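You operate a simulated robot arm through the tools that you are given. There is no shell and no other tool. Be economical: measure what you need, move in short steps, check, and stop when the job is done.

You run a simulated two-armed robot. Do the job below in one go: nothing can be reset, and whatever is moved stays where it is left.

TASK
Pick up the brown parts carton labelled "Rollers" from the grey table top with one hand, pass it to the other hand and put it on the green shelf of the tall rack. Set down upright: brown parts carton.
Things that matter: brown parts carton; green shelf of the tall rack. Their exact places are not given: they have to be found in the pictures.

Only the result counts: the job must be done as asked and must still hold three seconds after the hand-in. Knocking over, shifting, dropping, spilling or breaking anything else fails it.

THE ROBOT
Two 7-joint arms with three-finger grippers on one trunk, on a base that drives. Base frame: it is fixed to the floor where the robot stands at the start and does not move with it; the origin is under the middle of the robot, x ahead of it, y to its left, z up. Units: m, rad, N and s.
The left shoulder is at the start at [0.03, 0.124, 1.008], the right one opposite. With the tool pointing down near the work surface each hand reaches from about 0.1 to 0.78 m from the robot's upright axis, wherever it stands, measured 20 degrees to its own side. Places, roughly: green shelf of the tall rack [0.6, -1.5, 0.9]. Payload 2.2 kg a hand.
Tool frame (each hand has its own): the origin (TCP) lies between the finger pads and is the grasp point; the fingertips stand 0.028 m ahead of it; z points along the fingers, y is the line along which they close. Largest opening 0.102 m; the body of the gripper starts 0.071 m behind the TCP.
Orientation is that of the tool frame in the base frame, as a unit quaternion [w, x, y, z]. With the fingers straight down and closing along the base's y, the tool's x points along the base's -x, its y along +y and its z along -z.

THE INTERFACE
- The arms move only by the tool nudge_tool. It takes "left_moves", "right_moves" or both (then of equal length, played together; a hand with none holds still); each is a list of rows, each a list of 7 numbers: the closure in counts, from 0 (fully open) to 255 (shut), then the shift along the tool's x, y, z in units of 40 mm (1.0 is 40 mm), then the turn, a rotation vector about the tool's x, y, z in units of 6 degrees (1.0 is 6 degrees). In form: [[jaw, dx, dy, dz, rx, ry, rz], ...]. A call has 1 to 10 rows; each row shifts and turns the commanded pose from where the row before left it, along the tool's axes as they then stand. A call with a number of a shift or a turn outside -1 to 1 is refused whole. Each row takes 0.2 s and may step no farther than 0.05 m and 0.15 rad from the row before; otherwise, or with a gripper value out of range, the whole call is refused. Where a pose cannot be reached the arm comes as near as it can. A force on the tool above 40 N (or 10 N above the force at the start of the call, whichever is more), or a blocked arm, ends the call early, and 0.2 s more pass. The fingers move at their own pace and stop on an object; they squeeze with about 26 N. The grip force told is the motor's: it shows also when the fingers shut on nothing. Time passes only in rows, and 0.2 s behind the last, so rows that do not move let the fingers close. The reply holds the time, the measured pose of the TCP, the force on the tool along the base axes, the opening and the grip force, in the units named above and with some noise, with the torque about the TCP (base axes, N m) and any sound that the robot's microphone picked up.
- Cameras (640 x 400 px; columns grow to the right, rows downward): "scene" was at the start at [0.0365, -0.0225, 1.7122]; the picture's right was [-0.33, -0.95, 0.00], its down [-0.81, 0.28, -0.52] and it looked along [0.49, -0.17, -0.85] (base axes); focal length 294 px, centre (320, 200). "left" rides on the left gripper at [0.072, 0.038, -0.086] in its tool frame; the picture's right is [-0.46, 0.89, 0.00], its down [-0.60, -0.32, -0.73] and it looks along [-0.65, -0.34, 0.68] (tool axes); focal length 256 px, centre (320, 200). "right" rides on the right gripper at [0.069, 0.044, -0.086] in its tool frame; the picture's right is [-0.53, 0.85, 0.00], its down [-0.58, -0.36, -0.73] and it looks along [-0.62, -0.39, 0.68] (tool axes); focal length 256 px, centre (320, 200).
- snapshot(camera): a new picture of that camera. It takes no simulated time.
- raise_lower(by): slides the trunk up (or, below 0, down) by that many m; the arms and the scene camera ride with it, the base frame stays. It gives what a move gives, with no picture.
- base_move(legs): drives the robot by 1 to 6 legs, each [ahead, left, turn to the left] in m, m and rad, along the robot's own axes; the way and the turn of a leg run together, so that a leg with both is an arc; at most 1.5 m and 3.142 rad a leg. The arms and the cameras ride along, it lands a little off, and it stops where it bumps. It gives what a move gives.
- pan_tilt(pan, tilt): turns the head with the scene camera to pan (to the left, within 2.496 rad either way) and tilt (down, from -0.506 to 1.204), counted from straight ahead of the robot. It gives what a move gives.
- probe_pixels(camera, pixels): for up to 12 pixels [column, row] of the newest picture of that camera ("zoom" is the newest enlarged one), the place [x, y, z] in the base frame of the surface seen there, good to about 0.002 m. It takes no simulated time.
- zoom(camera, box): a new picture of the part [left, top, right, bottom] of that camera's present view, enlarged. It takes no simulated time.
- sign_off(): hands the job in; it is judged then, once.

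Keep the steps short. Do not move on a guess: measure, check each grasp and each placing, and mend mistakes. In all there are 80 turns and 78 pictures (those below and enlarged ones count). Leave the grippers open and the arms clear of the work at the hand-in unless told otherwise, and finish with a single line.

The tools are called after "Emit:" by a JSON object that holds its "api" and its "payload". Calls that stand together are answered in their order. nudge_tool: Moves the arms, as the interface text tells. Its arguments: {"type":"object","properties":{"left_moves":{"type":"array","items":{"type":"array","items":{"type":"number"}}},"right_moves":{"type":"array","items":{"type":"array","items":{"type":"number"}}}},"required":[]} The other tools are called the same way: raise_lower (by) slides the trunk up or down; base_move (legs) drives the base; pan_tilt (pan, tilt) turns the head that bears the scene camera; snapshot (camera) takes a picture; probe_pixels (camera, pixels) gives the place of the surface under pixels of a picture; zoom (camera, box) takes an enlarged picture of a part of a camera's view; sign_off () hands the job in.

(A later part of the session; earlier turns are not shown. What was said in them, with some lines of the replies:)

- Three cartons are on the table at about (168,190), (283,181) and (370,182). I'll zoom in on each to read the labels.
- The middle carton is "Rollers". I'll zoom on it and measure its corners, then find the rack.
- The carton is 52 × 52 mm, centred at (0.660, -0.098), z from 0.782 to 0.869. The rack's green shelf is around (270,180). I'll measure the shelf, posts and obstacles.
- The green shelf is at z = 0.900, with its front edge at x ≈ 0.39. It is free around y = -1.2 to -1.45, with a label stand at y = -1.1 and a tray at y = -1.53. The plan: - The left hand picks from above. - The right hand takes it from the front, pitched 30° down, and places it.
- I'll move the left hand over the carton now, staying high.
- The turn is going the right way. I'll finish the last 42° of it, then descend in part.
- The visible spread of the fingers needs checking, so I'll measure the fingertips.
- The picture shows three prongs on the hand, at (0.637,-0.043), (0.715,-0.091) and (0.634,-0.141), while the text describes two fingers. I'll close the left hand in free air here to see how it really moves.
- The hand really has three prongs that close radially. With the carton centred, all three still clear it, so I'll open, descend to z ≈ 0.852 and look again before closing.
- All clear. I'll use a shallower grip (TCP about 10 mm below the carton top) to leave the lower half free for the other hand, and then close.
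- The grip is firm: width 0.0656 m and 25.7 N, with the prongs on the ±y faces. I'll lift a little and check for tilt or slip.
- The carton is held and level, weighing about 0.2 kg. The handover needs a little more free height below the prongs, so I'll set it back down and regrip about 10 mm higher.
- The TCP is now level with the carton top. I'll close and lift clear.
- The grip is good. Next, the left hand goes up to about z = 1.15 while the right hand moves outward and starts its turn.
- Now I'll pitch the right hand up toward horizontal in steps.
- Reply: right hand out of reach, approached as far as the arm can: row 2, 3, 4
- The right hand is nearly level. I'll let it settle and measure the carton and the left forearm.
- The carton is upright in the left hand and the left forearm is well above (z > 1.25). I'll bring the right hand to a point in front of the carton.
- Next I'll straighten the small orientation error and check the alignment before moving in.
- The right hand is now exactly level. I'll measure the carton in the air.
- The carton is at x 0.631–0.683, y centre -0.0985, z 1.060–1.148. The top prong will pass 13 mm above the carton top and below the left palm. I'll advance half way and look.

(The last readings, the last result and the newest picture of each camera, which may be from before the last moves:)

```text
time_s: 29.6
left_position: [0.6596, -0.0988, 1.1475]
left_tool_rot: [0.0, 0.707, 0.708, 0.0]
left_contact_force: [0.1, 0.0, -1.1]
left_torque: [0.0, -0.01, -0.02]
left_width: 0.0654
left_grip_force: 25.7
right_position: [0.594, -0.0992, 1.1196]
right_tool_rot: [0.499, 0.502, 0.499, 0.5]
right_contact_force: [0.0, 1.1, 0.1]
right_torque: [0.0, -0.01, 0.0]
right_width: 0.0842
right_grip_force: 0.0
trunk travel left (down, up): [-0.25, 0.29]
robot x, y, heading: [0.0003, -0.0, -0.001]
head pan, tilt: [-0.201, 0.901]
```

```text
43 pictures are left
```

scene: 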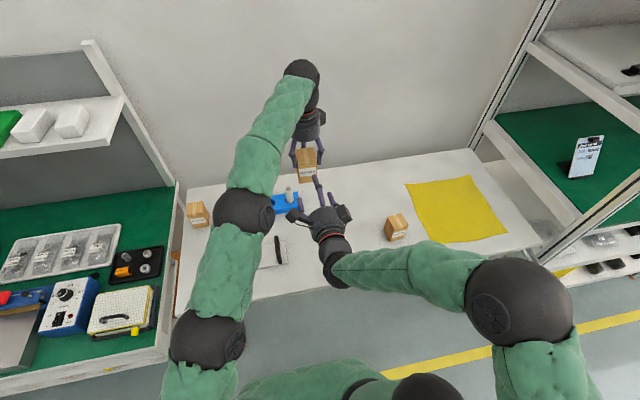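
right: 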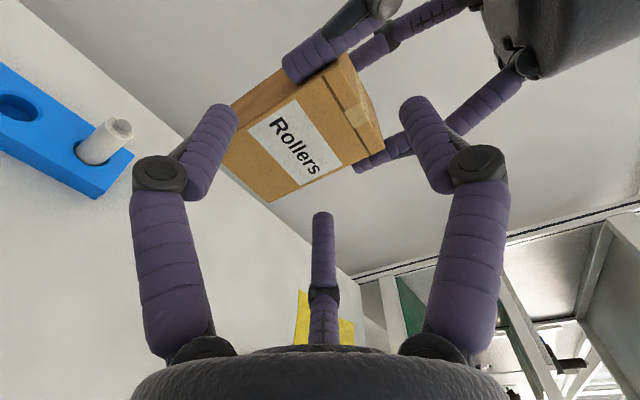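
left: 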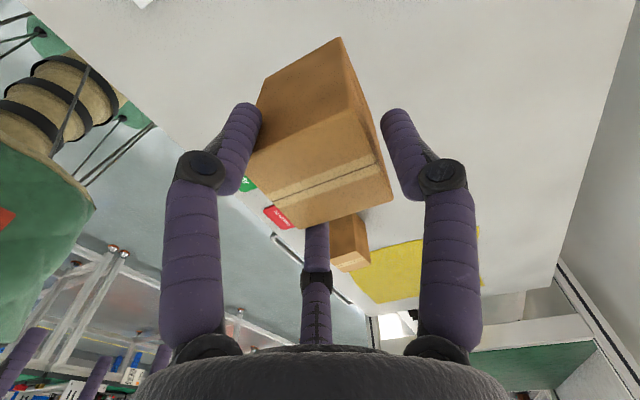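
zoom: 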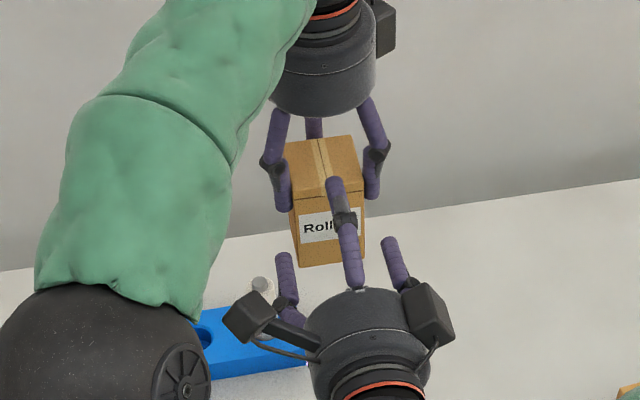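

The alignment looks right, so I'll advance the remaining 56 mm gently.

Emit:
{"api": "nudge_tool", "payload": {"right_moves": [[45, 0, 0, 0.35, 0, 0, 0], [45, 0, 0, 0.35, 0, 0, 0], [45, 0, 0, 0.35, 0, 0, 0], [45, 0, 0, 0.35, 0, 0, 0], [45, 0, 0, 0, 0, 0, 0]]}}

Emit:
{"api": "zoom", "payload": {"camera": "scene", "box": [260, 110, 350, 220]}}

Emit:
{"api": "snapshot", "payload": {"camera": "right"}}

```text
time_s: 30.9
left_position: [0.6579, -0.0986, 1.148]
left_tool_rot: [-0.001, 0.708, 0.706, 0.0]
left_contact_force: [-0.1, 1.4, -1.4]
left_torque: [0.01, 0.0, 0.03]
left_width: 0.0654
left_grip_force: 25.7
right_position: [0.6496, -0.1007, 1.1188]
right_tool_rot: [0.5, 0.501, 0.499, 0.5]
right_contact_force: [-0.4, 0.3, 0.9]
right_torque: [0.0, 0.05, 0.01]
right_width: 0.0841
right_grip_force: 0.0
trunk travel left (down, up): [-0.25, 0.29]
robot x, y, heading: [0.0014, -0.0019, -0.003]
head pan, tilt: [-0.201, 0.901]
```

```text
3.64 times, centred on (305, 165) of scene
```

zoom: 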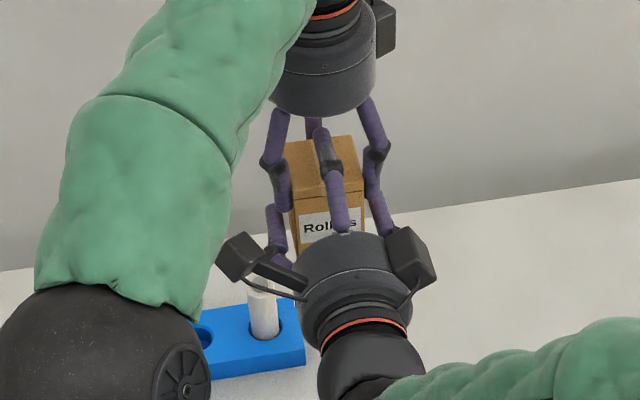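

```text
41 pictures are left
```

right: 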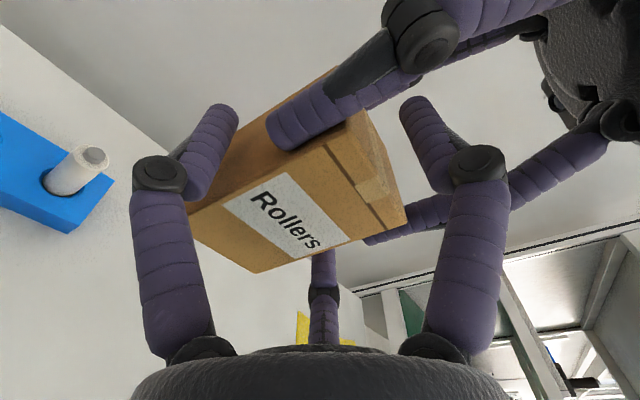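

The right prongs straddle the carton with no contact force. I'll close the right hand now.

Emit:
{"api": "nudge_tool", "payload": {"right_moves": [[80, 0, 0, 0, 0, 0, 0], [100, 0, 0, 0, 0, 0, 0], [255, 0, 0, 0, 0, 0, 0], [255, 0, 0, 0, 0, 0, 0], [255, 0, 0, 0, 0, 0, 0]]}}

Emit:
{"api": "snapshot", "payload": {"camera": "right"}}

Emit:
{"api": "zoom", "payload": {"camera": "scene", "box": [260, 110, 350, 220]}}

```text
time_s: 32.0
left_position: [0.6585, -0.0988, 1.1479]
left_tool_rot: [0.0, 0.707, 0.707, 0.0]
left_contact_force: [3.6, -4.7, 1.0]
left_torque: [-0.19, -0.13, 0.02]
left_width: 0.0656
left_grip_force: 25.9
right_position: [0.6483, -0.1003, 1.1158]
right_tool_rot: [0.499, 0.501, 0.499, 0.501]
right_contact_force: [-3.2, 3.0, -1.3]
right_torque: [0.02, 0.06, 0.03]
right_width: 0.0652
right_grip_force: 26.0
trunk travel left (down, up): [-0.25, 0.29]
robot x, y, heading: [-0.0001, -0.0017, 0.003]
head pan, tilt: [-0.201, 0.901]
```

```text
40 pictures are left
```

right: 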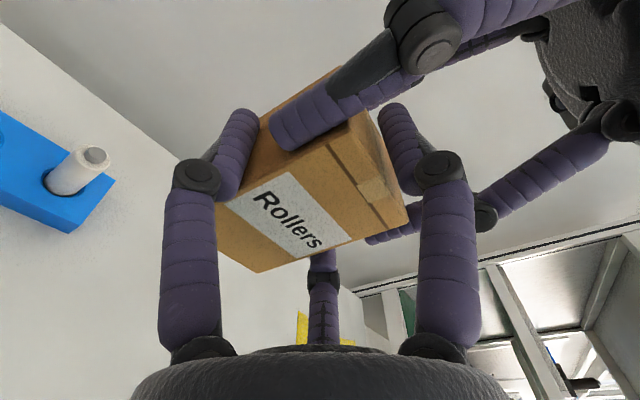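

```text
3.64 times, centred on (305, 165) of scene
```

zoom: 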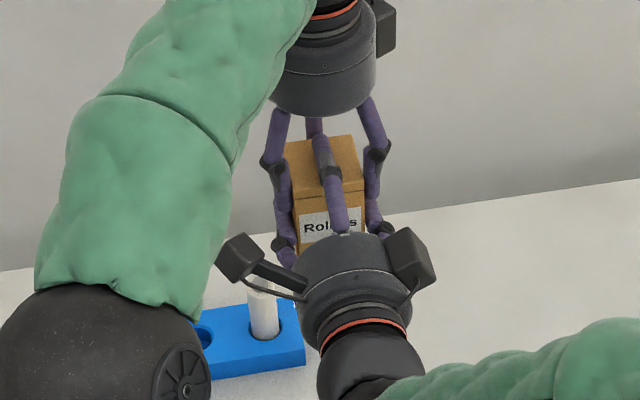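

Both hands hold it, the right with 26 N at width 0.0652 m. I'll open the left partly and raise it straight up by a small amount.

Emit:
{"api": "nudge_tool", "payload": {"left_moves": [[130, 0, 0, 0, 0, 0, 0], [60, 0, 0, 0, 0, 0, 0], [30, 0, 0, 0, 0, 0, 0], [30, 0, 0, -0.4, 0, 0, 0], [30, 0, 0, -0.5, 0, 0, 0], [30, 0, 0, 0, 0, 0, 0]], "right_moves": [[255, 0, 0, 0, 0, 0, 0], [255, 0, 0, 0, 0, 0, 0], [255, 0, 0, 0, 0, 0, 0], [255, 0, 0, 0, 0, 0, 0], [255, 0, 0, 0, 0, 0, 0], [255, 0, 0, 0, 0, 0, 0]]}}

Emit:
{"api": "snapshot", "payload": {"camera": "right"}}

Emit:
{"api": "zoom", "payload": {"camera": "scene", "box": [260, 110, 350, 220]}}

```text
time_s: 33.5
left_position: [0.6565, -0.096, 1.1802]
left_tool_rot: [-0.001, 0.707, 0.707, 0.001]
left_contact_force: [-0.2, 0.0, -0.3]
left_torque: [-0.02, 0.02, 0.01]
left_width: 0.0899
left_grip_force: 0.1
left hand out of reach, approached as far as the arm can: row 5
right_position: [0.648, -0.0995, 1.1178]
right_tool_rot: [0.5, 0.5, 0.499, 0.5]
right_contact_force: [-0.3, -0.2, -1.9]
right_torque: [0.02, 0.03, 0.01]
right_width: 0.0653
right_grip_force: 26.5
trunk travel left (down, up): [-0.25, 0.29]
robot x, y, heading: [-0.0013, -0.0019, -0.0]
head pan, tilt: [-0.201, 0.901]
```

```text
38 pictures are left
```

right: 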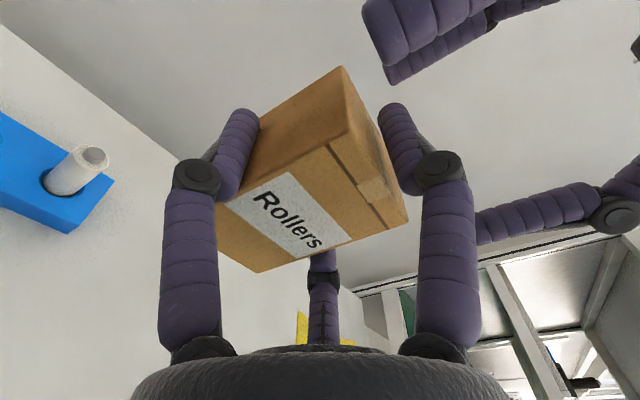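

```text
3.64 times, centred on (305, 165) of scene
```

zoom: 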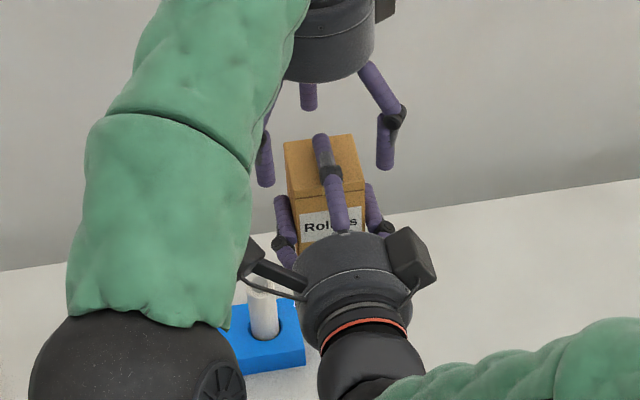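

The right hand holds the carton alone. The left can't go much higher, so I'll lower the right hand 80 mm and draw it back.

Emit:
{"api": "nudge_tool", "payload": {"right_moves": [[255, 0, -0.5, 0, 0, 0, 0], [255, 0, -0.6, 0, 0, 0, 0], [255, 0, -0.6, 0, 0, 0, 0], [255, 0, -0.3, 0, 0, 0, 0], [255, 0, 0, -0.5, 0, 0, 0], [255, 0, 0, -0.7, 0, 0, 0], [255, -0.5, 0, -0.7, 0, 0, 0], [255, -0.5, 0, -0.6, 0, 0, 0], [255, 0, 0, 0, 0, 0, 0]]}}

Emit:
{"api": "snapshot", "payload": {"camera": "scene"}}

Emit:
{"api": "snapshot", "payload": {"camera": "right"}}

```text
time_s: 35.5
left_position: [0.6561, -0.0972, 1.1813]
left_tool_rot: [0.0, 0.707, 0.707, 0.0]
left_contact_force: [0.4, -0.5, 1.0]
left_torque: [0.0, 0.01, 0.0]
left_width: 0.09
left_grip_force: 0.1
right_position: [0.5495, -0.1367, 1.0374]
right_tool_rot: [0.499, 0.501, 0.5, 0.501]
right_contact_force: [0.2, 0.3, -1.7]
right_torque: [-0.03, 0.02, 0.0]
right_width: 0.0654
right_grip_force: 26.2
trunk travel left (down, up): [-0.25, 0.29]
robot x, y, heading: [0.0002, 0.0013, 0.001]
head pan, tilt: [-0.201, 0.901]
```

```text
36 pictures are left
```

scene: 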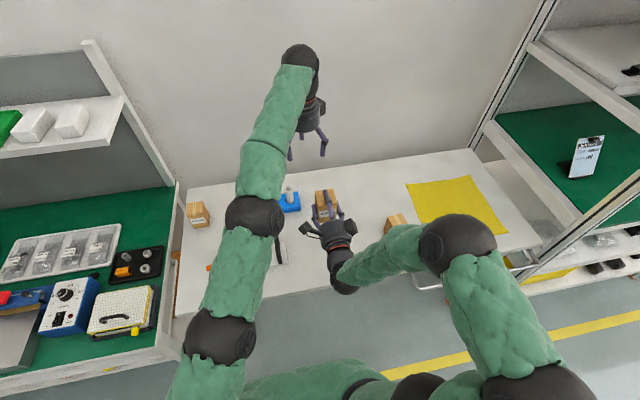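

```text
35 pictures are left
```

right: 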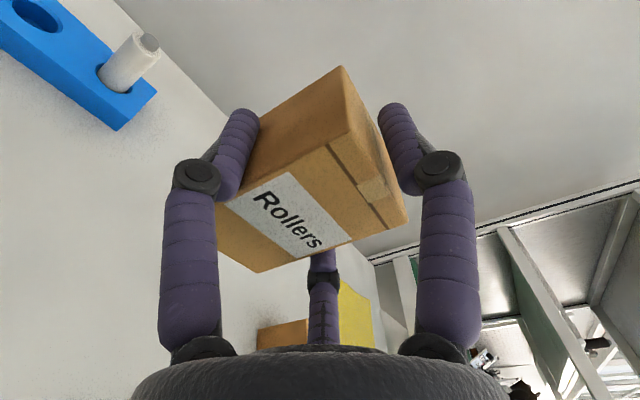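

The carton is secure. I'll pull the left arm back to its own side before driving.

Emit:
{"api": "nudge_tool", "payload": {"left_moves": [[0, 0.82, -0.5, 0, 0, 0, 0], [0, 0.82, -0.57, 0, 0, 0, 0], [0, 0.82, -0.57, 0, 0, 0, 0], [0, 0.82, -0.57, 0, 0, 0, 0], [0, 0.82, -0.57, 0, 0, 0, 0], [0, 0.82, -0.57, 0, 0, 0, 0], [0, 0.82, -0.57, 0, 0, 0, 0], [0, 0.82, -0.57, 0, 0, 0, 0], [0, 0.82, -0.57, 0, 0, 0, 0], [0, 0, 0, 0, 0, 0, 0]]}}

Emit:
{"api": "pan_tilt", "payload": {"pan": -1.3, "tilt": 0.8}}

Emit:
{"api": "snapshot", "payload": {"camera": "scene"}}

```text
time_s: 37.6
left_position: [0.4526, 0.1953, 1.1824]
left_tool_rot: [0.001, 0.707, 0.707, 0.0]
left_contact_force: [0.3, -0.4, 0.1]
left_torque: [0.03, 0.03, -0.01]
left_width: 0.102
left_grip_force: 0.1
right_position: [0.5511, -0.138, 1.0371]
right_tool_rot: [0.5, 0.501, 0.499, 0.5]
right_contact_force: [0.1, 0.4, -2.2]
right_torque: [-0.03, -0.01, 0.02]
right_width: 0.0652
right_grip_force: 26.0
trunk travel left (down, up): [-0.25, 0.29]
robot x, y, heading: [0.002, -0.0005, 0.004]
head pan, tilt: [-0.201, 0.901]
```

```text
time_s: 39.0
left_position: [0.4526, 0.1941, 1.185]
left_tool_rot: [0.0, 0.707, 0.707, 0.0]
left_contact_force: [0.4, -0.4, -0.4]
left_torque: [0.0, 0.03, 0.01]
left_width: 0.1022
left_grip_force: 0.1
right_position: [0.5495, -0.1373, 1.0377]
right_tool_rot: [0.5, 0.5, 0.5, 0.5]
right_contact_force: [-0.1, 0.2, -1.7]
right_torque: [-0.01, -0.01, 0.01]
right_width: 0.065
right_grip_force: 25.8
trunk travel left (down, up): [-0.25, 0.29]
robot x, y, heading: [-0.0029, -0.0037, 0.001]
head pan, tilt: [-1.3, 0.799]
```

```text
34 pictures are left
```

scene: 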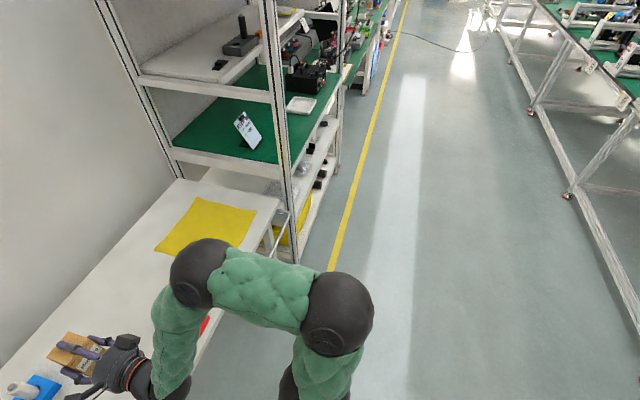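

The aisle is clear. I'll back away 0.35 m, then drive sideways 1.16 m to the front of the rack.

Emit:
{"api": "base_move", "payload": {"legs": [[-0.35, 0, 0], [0, -1.16, 0]]}}

Emit:
{"api": "pan_tilt", "payload": {"pan": -0.1, "tilt": 0.7}}

Emit:
{"api": "snapshot", "payload": {"camera": "scene"}}

Emit:
{"api": "snapshot", "payload": {"camera": "right"}}

```text
time_s: 46.9
left_position: [0.1095, -0.9901, 1.1831]
left_tool_rot: [0.0, 0.702, 0.712, 0.0]
left_contact_force: [0.5, -1.0, 0.9]
left_torque: [-0.01, 0.01, -0.02]
left_width: 0.102
left_grip_force: 0.2
right_position: [0.2112, -1.3202, 1.038]
right_tool_rot: [0.496, 0.496, 0.503, 0.505]
right_contact_force: [-0.3, -0.1, -1.7]
right_torque: [0.01, 0.01, 0.01]
right_width: 0.0656
right_grip_force: 26.7
trunk travel left (down, up): [-0.25, 0.29]
robot x, y, heading: [-0.3411, -1.1888, 0.015]
head pan, tilt: [-1.3, 0.799]
```

```text
time_s: 48.3
left_position: [0.1087, -0.9888, 1.1828]
left_tool_rot: [0.001, 0.703, 0.711, -0.001]
left_contact_force: [-0.2, -0.9, 0.3]
left_torque: [0.0, 0.01, -0.01]
left_width: 0.1021
left_grip_force: 0.0
right_position: [0.2131, -1.3204, 1.0378]
right_tool_rot: [0.496, 0.497, 0.503, 0.504]
right_contact_force: [0.8, 0.1, -3.0]
right_torque: [0.0, 0.01, -0.01]
right_width: 0.0655
right_grip_force: 26.0
trunk travel left (down, up): [-0.25, 0.29]
robot x, y, heading: [-0.342, -1.187, 0.021]
head pan, tilt: [-0.099, 0.7]
```

```text
33 pictures are left
```

scene: 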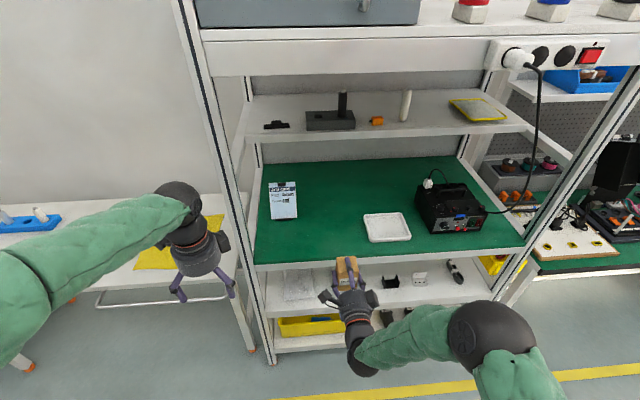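

```text
32 pictures are left
```

right: 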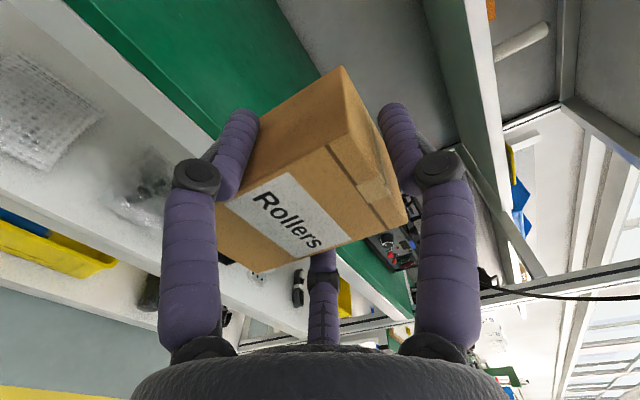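

I can see the shelf well. I'll measure its front edge, the tray, the label stand, and the overhead parts.

Emit:
{"api": "probe_pixels", "payload": {"camera": "scene", "pixels": [[330, 245], [330, 258], [330, 268], [366, 240], [411, 238], [365, 216], [282, 215], [310, 200], [330, 200], [400, 120], [400, 45], [400, 70]]}}

Emit:
{"api": "zoom", "payload": {"camera": "scene", "box": [300, 230, 400, 330]}}

Emit:
{"api": "probe_pixels", "payload": {"camera": "right", "pixels": [[258, 268], [222, 235], [400, 215], [345, 75], [300, 230]]}}

```text
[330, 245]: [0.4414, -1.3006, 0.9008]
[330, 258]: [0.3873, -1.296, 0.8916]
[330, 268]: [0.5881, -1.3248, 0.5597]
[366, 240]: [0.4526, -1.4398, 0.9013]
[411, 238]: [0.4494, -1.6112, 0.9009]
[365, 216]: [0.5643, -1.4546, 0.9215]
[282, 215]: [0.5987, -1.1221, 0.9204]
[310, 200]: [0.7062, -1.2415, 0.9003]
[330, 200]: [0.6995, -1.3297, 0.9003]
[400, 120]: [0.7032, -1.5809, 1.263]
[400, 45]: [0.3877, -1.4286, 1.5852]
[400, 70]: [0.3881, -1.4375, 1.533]
```

```text
4.00 times, centred on (350, 280) of scene
```

zoom: 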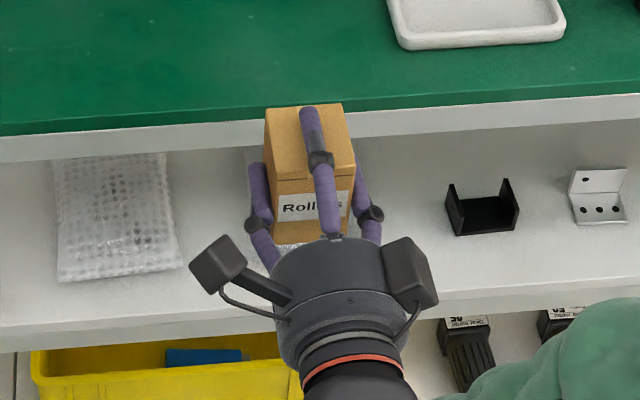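

```text
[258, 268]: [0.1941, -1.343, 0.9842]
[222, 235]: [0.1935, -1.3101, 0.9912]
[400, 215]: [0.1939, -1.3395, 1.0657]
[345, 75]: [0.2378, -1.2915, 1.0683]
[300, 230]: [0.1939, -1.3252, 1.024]
```

There is a clear spot at about (0.46, -1.29), between the label stand and the tray. I'll drive forward 0.13 m and then finish with the arm.

Emit:
{"api": "base_move", "payload": {"legs": [[0.13, 0.02, -0.018]]}}

Emit:
{"api": "snapshot", "payload": {"camera": "scene"}}

```text
time_s: 49.6
left_position: [0.2425, -0.9768, 1.1824]
left_tool_rot: [-0.001, 0.708, 0.706, 0.0]
left_contact_force: [0.1, -0.1, -0.8]
left_torque: [0.02, 0.03, 0.02]
left_width: 0.1018
left_grip_force: 0.0
right_position: [0.3408, -1.3073, 1.0357]
right_tool_rot: [0.5, 0.501, 0.499, 0.5]
right_contact_force: [0.3, 0.9, -1.6]
right_torque: [-0.02, 0.02, 0.04]
right_width: 0.0651
right_grip_force: 26.8
trunk travel left (down, up): [-0.25, 0.29]
robot x, y, heading: [-0.2109, -1.1685, 0.003]
head pan, tilt: [-0.099, 0.7]
```

```text
30 pictures are left
```

scene: 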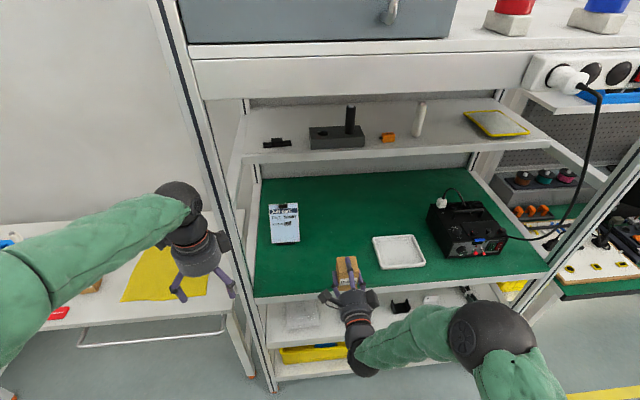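

The carton is at shelf-edge height with about 77 mm of clearance. I'll move it in over the shelf and lower most of the way.

Emit:
{"api": "nudge_tool", "payload": {"right_moves": [[255, 0.1, 0, 0.6, 0, 0, 0], [255, 0.1, 0, 0.7, 0, 0, 0], [255, 0.1, 0, 0.7, 0, 0, 0], [255, 0.13, 0, 0.75, 0, 0, 0], [255, 0, 0, 0, 0, 0, 0], [255, 0, -0.6, 0, 0, 0, 0], [255, 0, -0.5, 0, 0, 0, 0], [255, 0, -0.4, 0, 0, 0, 0], [255, 0, 0, 0, 0, 0, 0]]}}

Emit:
{"api": "zoom", "payload": {"camera": "scene", "box": [290, 200, 410, 320]}}

Emit:
{"api": "snapshot", "payload": {"camera": "right"}}

```text
time_s: 51.6
left_position: [0.241, -0.9769, 1.183]
left_tool_rot: [0.0, 0.709, 0.706, 0.0]
left_contact_force: [-0.3, -0.2, 0.2]
left_torque: [-0.03, -0.02, 0.01]
left_width: 0.1019
left_grip_force: 0.2
right_position: [0.4498, -1.2924, 0.9783]
right_tool_rot: [0.5, 0.501, 0.499, 0.499]
right_contact_force: [-0.7, 0.1, -2.3]
right_torque: [0.03, 0.02, -0.04]
right_width: 0.0652
right_grip_force: 25.7
trunk travel left (down, up): [-0.25, 0.29]
robot x, y, heading: [-0.2135, -1.1718, -0.001]
head pan, tilt: [-0.099, 0.7]
```

```text
3.33 times, centred on (350, 260) of scene
```

zoom: 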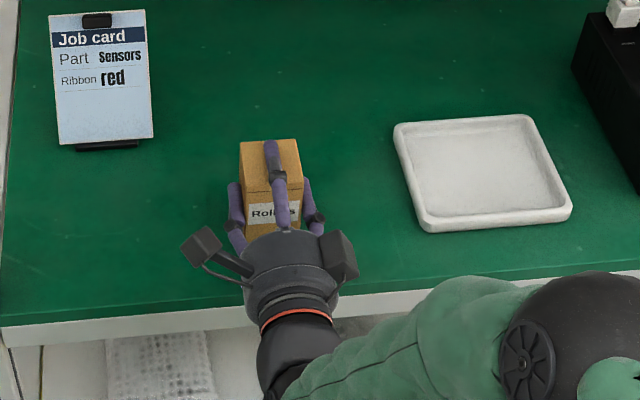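

```text
28 pictures are left
```

right: 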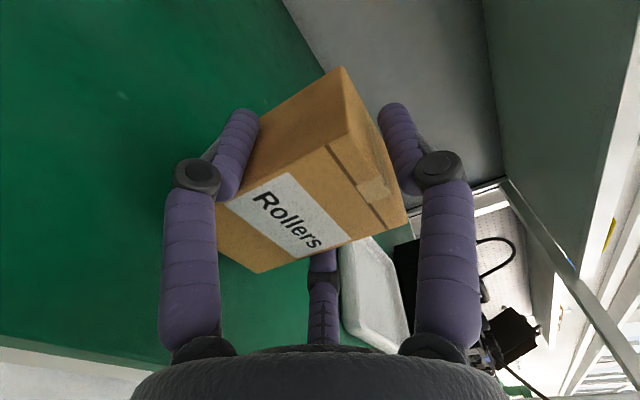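

The gap is about 19 mm by estimate. I'll measure the bottom edge exactly.

Emit:
{"api": "probe_pixels", "payload": {"camera": "right", "pixels": [[256, 269], [230, 252], [252, 266], [345, 244], [402, 222]]}}

Emit:
{"api": "nudge_tool", "payload": {"right_moves": [[255, 0, -0.2, 0, 0, 0, 0], [255, 0, -0.13, 0, 0, 0, 0], [255, 0, 0, 0, 0, 0, 0]]}}

```text
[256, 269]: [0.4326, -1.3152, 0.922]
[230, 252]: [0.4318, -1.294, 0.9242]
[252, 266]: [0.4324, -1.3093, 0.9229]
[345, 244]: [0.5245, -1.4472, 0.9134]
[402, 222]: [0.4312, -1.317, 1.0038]
```

```text
time_s: 52.4
left_position: [0.2423, -0.9782, 1.1834]
left_tool_rot: [0.0, 0.708, 0.706, 0.0]
left_contact_force: [0.3, 0.9, 0.4]
left_torque: [0.0, 0.01, 0.02]
left_width: 0.102
left_grip_force: 0.1
right_position: [0.4492, -1.2915, 0.9629]
right_tool_rot: [0.501, 0.501, 0.499, 0.5]
right_contact_force: [0.5, -0.3, -1.2]
right_torque: [-0.04, 0.03, 0.02]
right_width: 0.0653
right_grip_force: 25.5
trunk travel left (down, up): [-0.25, 0.29]
robot x, y, heading: [-0.2115, -1.1732, 0.0]
head pan, tilt: [-0.099, 0.7]
```

The carton is still just above the shelf (force -1.2 N is the carton's weight). I'll lower in 1.2 mm steps.

Emit:
{"api": "nudge_tool", "payload": {"right_moves": [[255, 0, -0.03, 0, 0, 0, 0], [255, 0, -0.03, 0, 0, 0, 0], [255, 0, 0, 0, 0, 0, 0]]}}

Emit:
{"api": "nudge_tool", "payload": {"right_moves": [[255, 0, -0.03, 0, 0, 0, 0], [255, 0, 0, 0, 0, 0, 0]]}}

```text
time_s: 53.2
left_position: [0.2412, -0.9781, 1.1823]
left_tool_rot: [0.0, 0.708, 0.706, 0.0]
left_contact_force: [-0.2, 0.5, -0.7]
left_torque: [-0.01, 0.02, 0.01]
left_width: 0.1022
left_grip_force: 0.1
right_position: [0.4494, -1.2931, 0.9613]
right_tool_rot: [0.501, 0.501, 0.499, 0.5]
right_contact_force: [-0.1, -0.5, -1.5]
right_torque: [0.0, 0.02, 0.03]
right_width: 0.0652
right_grip_force: 26.4
trunk travel left (down, up): [-0.25, 0.29]
robot x, y, heading: [-0.2074, -1.1681, -0.004]
head pan, tilt: [-0.099, 0.7]
```

```text
time_s: 53.8
left_position: [0.2423, -0.9762, 1.1835]
left_tool_rot: [-0.001, 0.709, 0.706, 0.0]
left_contact_force: [-0.4, -1.1, 0.3]
left_torque: [-0.02, 0.01, 0.02]
left_width: 0.1021
left_grip_force: 0.1
right_position: [0.45, -1.2915, 0.9603]
right_tool_rot: [0.501, 0.501, 0.498, 0.5]
right_contact_force: [0.1, -0.3, -1.0]
right_torque: [0.02, 0.03, 0.01]
right_width: 0.0651
right_grip_force: 26.9
trunk travel left (down, up): [-0.25, 0.29]
robot x, y, heading: [-0.2118, -1.168, -0.002]
head pan, tilt: [-0.099, 0.7]
```

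Not touching yet, so I'll go on down.

Emit:
{"api": "nudge_tool", "payload": {"right_moves": [[255, 0, -0.04, 0, 0, 0, 0], [255, 0, 0, 0, 0, 0, 0]]}}

Emit:
{"api": "nudge_tool", "payload": {"right_moves": [[255, 0, -0.03, 0, 0, 0, 0], [255, 0, 0, 0, 0, 0, 0]]}}

Emit:
{"api": "snapshot", "payload": {"camera": "right"}}

Emit:
{"api": "probe_pixels", "payload": {"camera": "right", "pixels": [[256, 269], [230, 252], [252, 266], [257, 285], [235, 275]]}}

```text
time_s: 54.4
left_position: [0.2426, -0.9784, 1.1828]
left_tool_rot: [-0.001, 0.709, 0.705, 0.0]
left_contact_force: [-0.2, 0.1, -0.4]
left_torque: [0.0, 0.0, -0.01]
left_width: 0.1018
left_grip_force: 0.1
right_position: [0.4481, -1.292, 0.9613]
right_tool_rot: [0.501, 0.501, 0.499, 0.5]
right_contact_force: [-0.1, 1.8, 3.0]
right_torque: [0.08, 0.05, -0.01]
right_width: 0.0653
right_grip_force: 26.2
trunk travel left (down, up): [-0.25, 0.29]
robot x, y, heading: [-0.2112, -1.1704, -0.003]
head pan, tilt: [-0.099, 0.7]
```

```text
time_s: 55.0
left_position: [0.2402, -0.978, 1.1835]
left_tool_rot: [0.0, 0.708, 0.706, 0.0]
left_contact_force: [-0.5, -0.2, 0.3]
left_torque: [-0.01, -0.03, 0.01]
left_width: 0.1021
left_grip_force: 0.0
right_position: [0.4489, -1.2907, 0.9609]
right_tool_rot: [0.501, 0.501, 0.498, 0.501]
right_contact_force: [-0.9, 0.8, 8.4]
right_torque: [0.04, 0.25, -0.01]
right_width: 0.0652
right_grip_force: 26.4
trunk travel left (down, up): [-0.25, 0.29]
robot x, y, heading: [-0.2085, -1.1744, -0.009]
head pan, tilt: [-0.099, 0.7]
```

```text
27 pictures are left
```

right: 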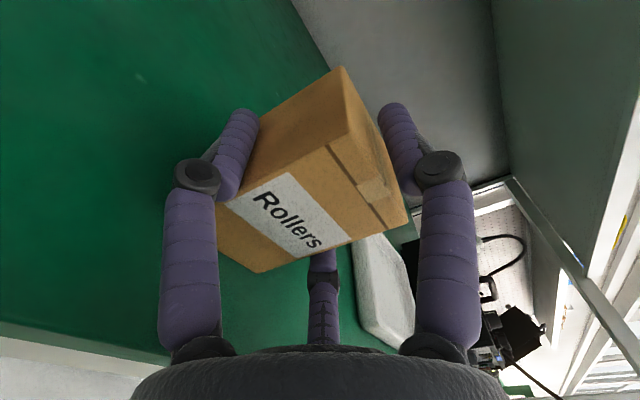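

```text
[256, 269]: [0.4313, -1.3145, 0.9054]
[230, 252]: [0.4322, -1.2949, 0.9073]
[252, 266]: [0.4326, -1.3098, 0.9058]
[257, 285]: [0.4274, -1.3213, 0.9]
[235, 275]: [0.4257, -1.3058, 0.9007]
```

The shelf contact is felt (+8 N). I'll ease up by 0.8 mm and open the right hand part way.

Emit:
{"api": "nudge_tool", "payload": {"right_moves": [[255, 0, 0.02, 0, 0, 0, 0], [255, 0, 0, 0, 0, 0, 0], [85, 0, 0, 0, 0, 0, 0], [60, 0, 0, 0, 0, 0, 0], [40, 0, 0, 0, 0, 0, 0], [40, 0, 0, 0, 0, 0, 0]]}}

Emit:
{"api": "snapshot", "payload": {"camera": "right"}}

Emit:
{"api": "zoom", "payload": {"camera": "scene", "box": [290, 200, 410, 320]}}

```text
time_s: 56.4
left_position: [0.242, -0.9779, 1.1832]
left_tool_rot: [0.0, 0.709, 0.705, -0.001]
left_contact_force: [0.7, -0.7, 1.0]
left_torque: [-0.01, 0.01, 0.0]
left_width: 0.102
left_grip_force: 0.1
right_position: [0.4494, -1.2917, 0.9591]
right_tool_rot: [0.501, 0.501, 0.498, 0.5]
right_contact_force: [-0.6, 0.3, 0.1]
right_torque: [0.02, 0.01, 0.02]
right_width: 0.0861
right_grip_force: 0.0
trunk travel left (down, up): [-0.25, 0.29]
robot x, y, heading: [-0.2135, -1.1704, -0.003]
head pan, tilt: [-0.099, 0.7]
```

```text
26 pictures are left
```

right: 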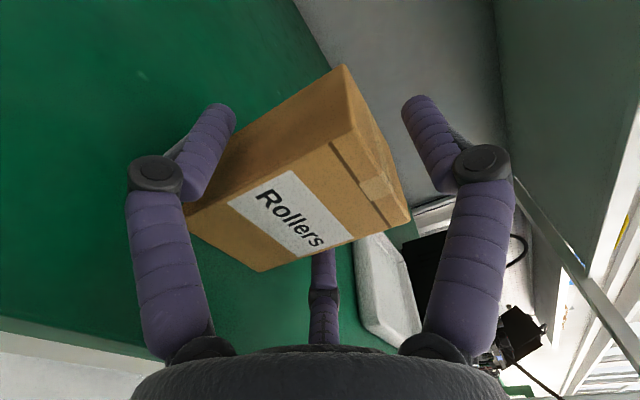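

```text
3.33 times, centred on (350, 260) of scene
```

zoom: 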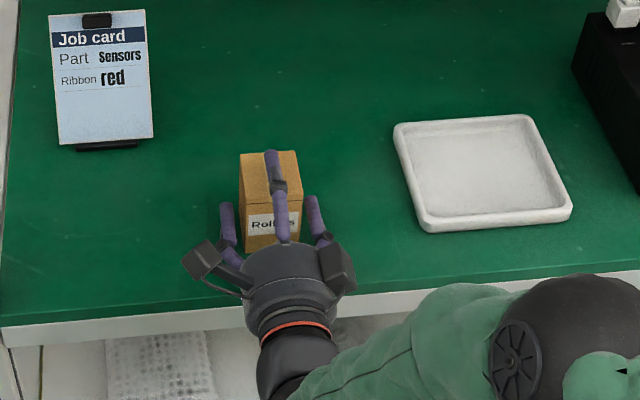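

The carton is released and standing. I'll draw the hand straight back out.

Emit:
{"api": "nudge_tool", "payload": {"right_moves": [[40, 0, 0, -0.4, 0, 0, 0], [40, 0, 0, -0.5, 0, 0, 0], [40, 0, 0, -0.6, 0, 0, 0], [40, 0, 0, -0.6, 0, 0, 0], [40, 0, 0, -0.7, 0, 0, 0], [40, 0, 0, -0.7, 0, 0, 0], [0, 0, 0, 0, 0, 0, 0]]}}

Emit:
{"api": "zoom", "payload": {"camera": "scene", "box": [290, 200, 410, 320]}}

```text
time_s: 58.0
left_position: [0.241, -0.9774, 1.1827]
left_tool_rot: [0.0, 0.708, 0.706, 0.0]
left_contact_force: [-0.6, -0.6, -0.1]
left_torque: [-0.01, -0.02, 0.0]
left_width: 0.1019
left_grip_force: 0.0
right_position: [0.3099, -1.2911, 0.9575]
right_tool_rot: [0.501, 0.501, 0.499, 0.499]
right_contact_force: [-0.4, 0.3, 0.5]
right_torque: [0.02, 0.01, 0.02]
right_width: 0.102
right_grip_force: 0.0
trunk travel left (down, up): [-0.25, 0.29]
robot x, y, heading: [-0.2093, -1.1729, -0.007]
head pan, tilt: [-0.099, 0.7]
```

```text
3.33 times, centred on (350, 260) of scene
```

zoom: 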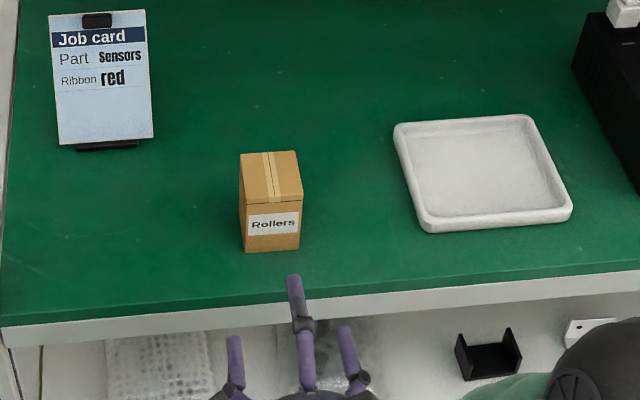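

The carton stands upright on the green shelf. I'll check its height, back the robot off a little, and take one last look at the whole scene.

Emit:
{"api": "probe_pixels", "payload": {"camera": "zoom", "pixels": [[250, 165], [290, 195], [248, 248], [297, 246], [270, 180]]}}

Emit:
{"api": "base_move", "payload": {"legs": [[-0.15, 0, 0]]}}

Emit:
{"api": "snapshot", "payload": {"camera": "scene"}}

```text
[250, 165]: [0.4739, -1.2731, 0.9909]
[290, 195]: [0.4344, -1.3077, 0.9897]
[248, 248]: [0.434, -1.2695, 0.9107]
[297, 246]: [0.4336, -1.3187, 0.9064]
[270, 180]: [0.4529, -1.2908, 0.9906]
```

```text
time_s: 59.4
left_position: [0.0929, -0.9766, 1.1845]
left_tool_rot: [0.001, 0.708, 0.706, 0.001]
left_contact_force: [-0.5, -0.9, 0.8]
left_torque: [0.01, -0.07, -0.03]
left_width: 0.1018
left_grip_force: 0.1
right_position: [0.1598, -1.2897, 0.957]
right_tool_rot: [0.5, 0.5, 0.499, 0.501]
right_contact_force: [0.8, -0.3, 0.4]
right_torque: [-0.03, 0.04, -0.02]
right_width: 0.1024
right_grip_force: 0.1
trunk travel left (down, up): [-0.25, 0.29]
robot x, y, heading: [-0.3589, -1.1693, -0.001]
head pan, tilt: [-0.099, 0.7]
```

```text
23 pictures are left
```

scene: 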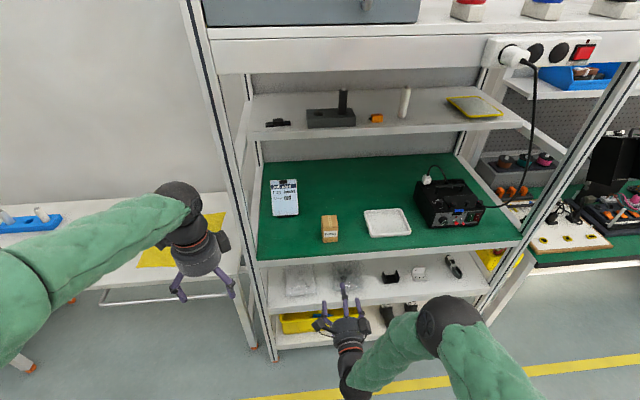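

The carton's top is level at z = 0.990, everything else looks undisturbed, and both hands are open and clear. I'll hand in the job.

Emit:
{"api": "sign_off", "payload": {}}

```text
The job is handed in.
```

The "Rollers" carton was picked up with the left hand, passed to the right hand, and set upright on the green shelf of the tall rack.
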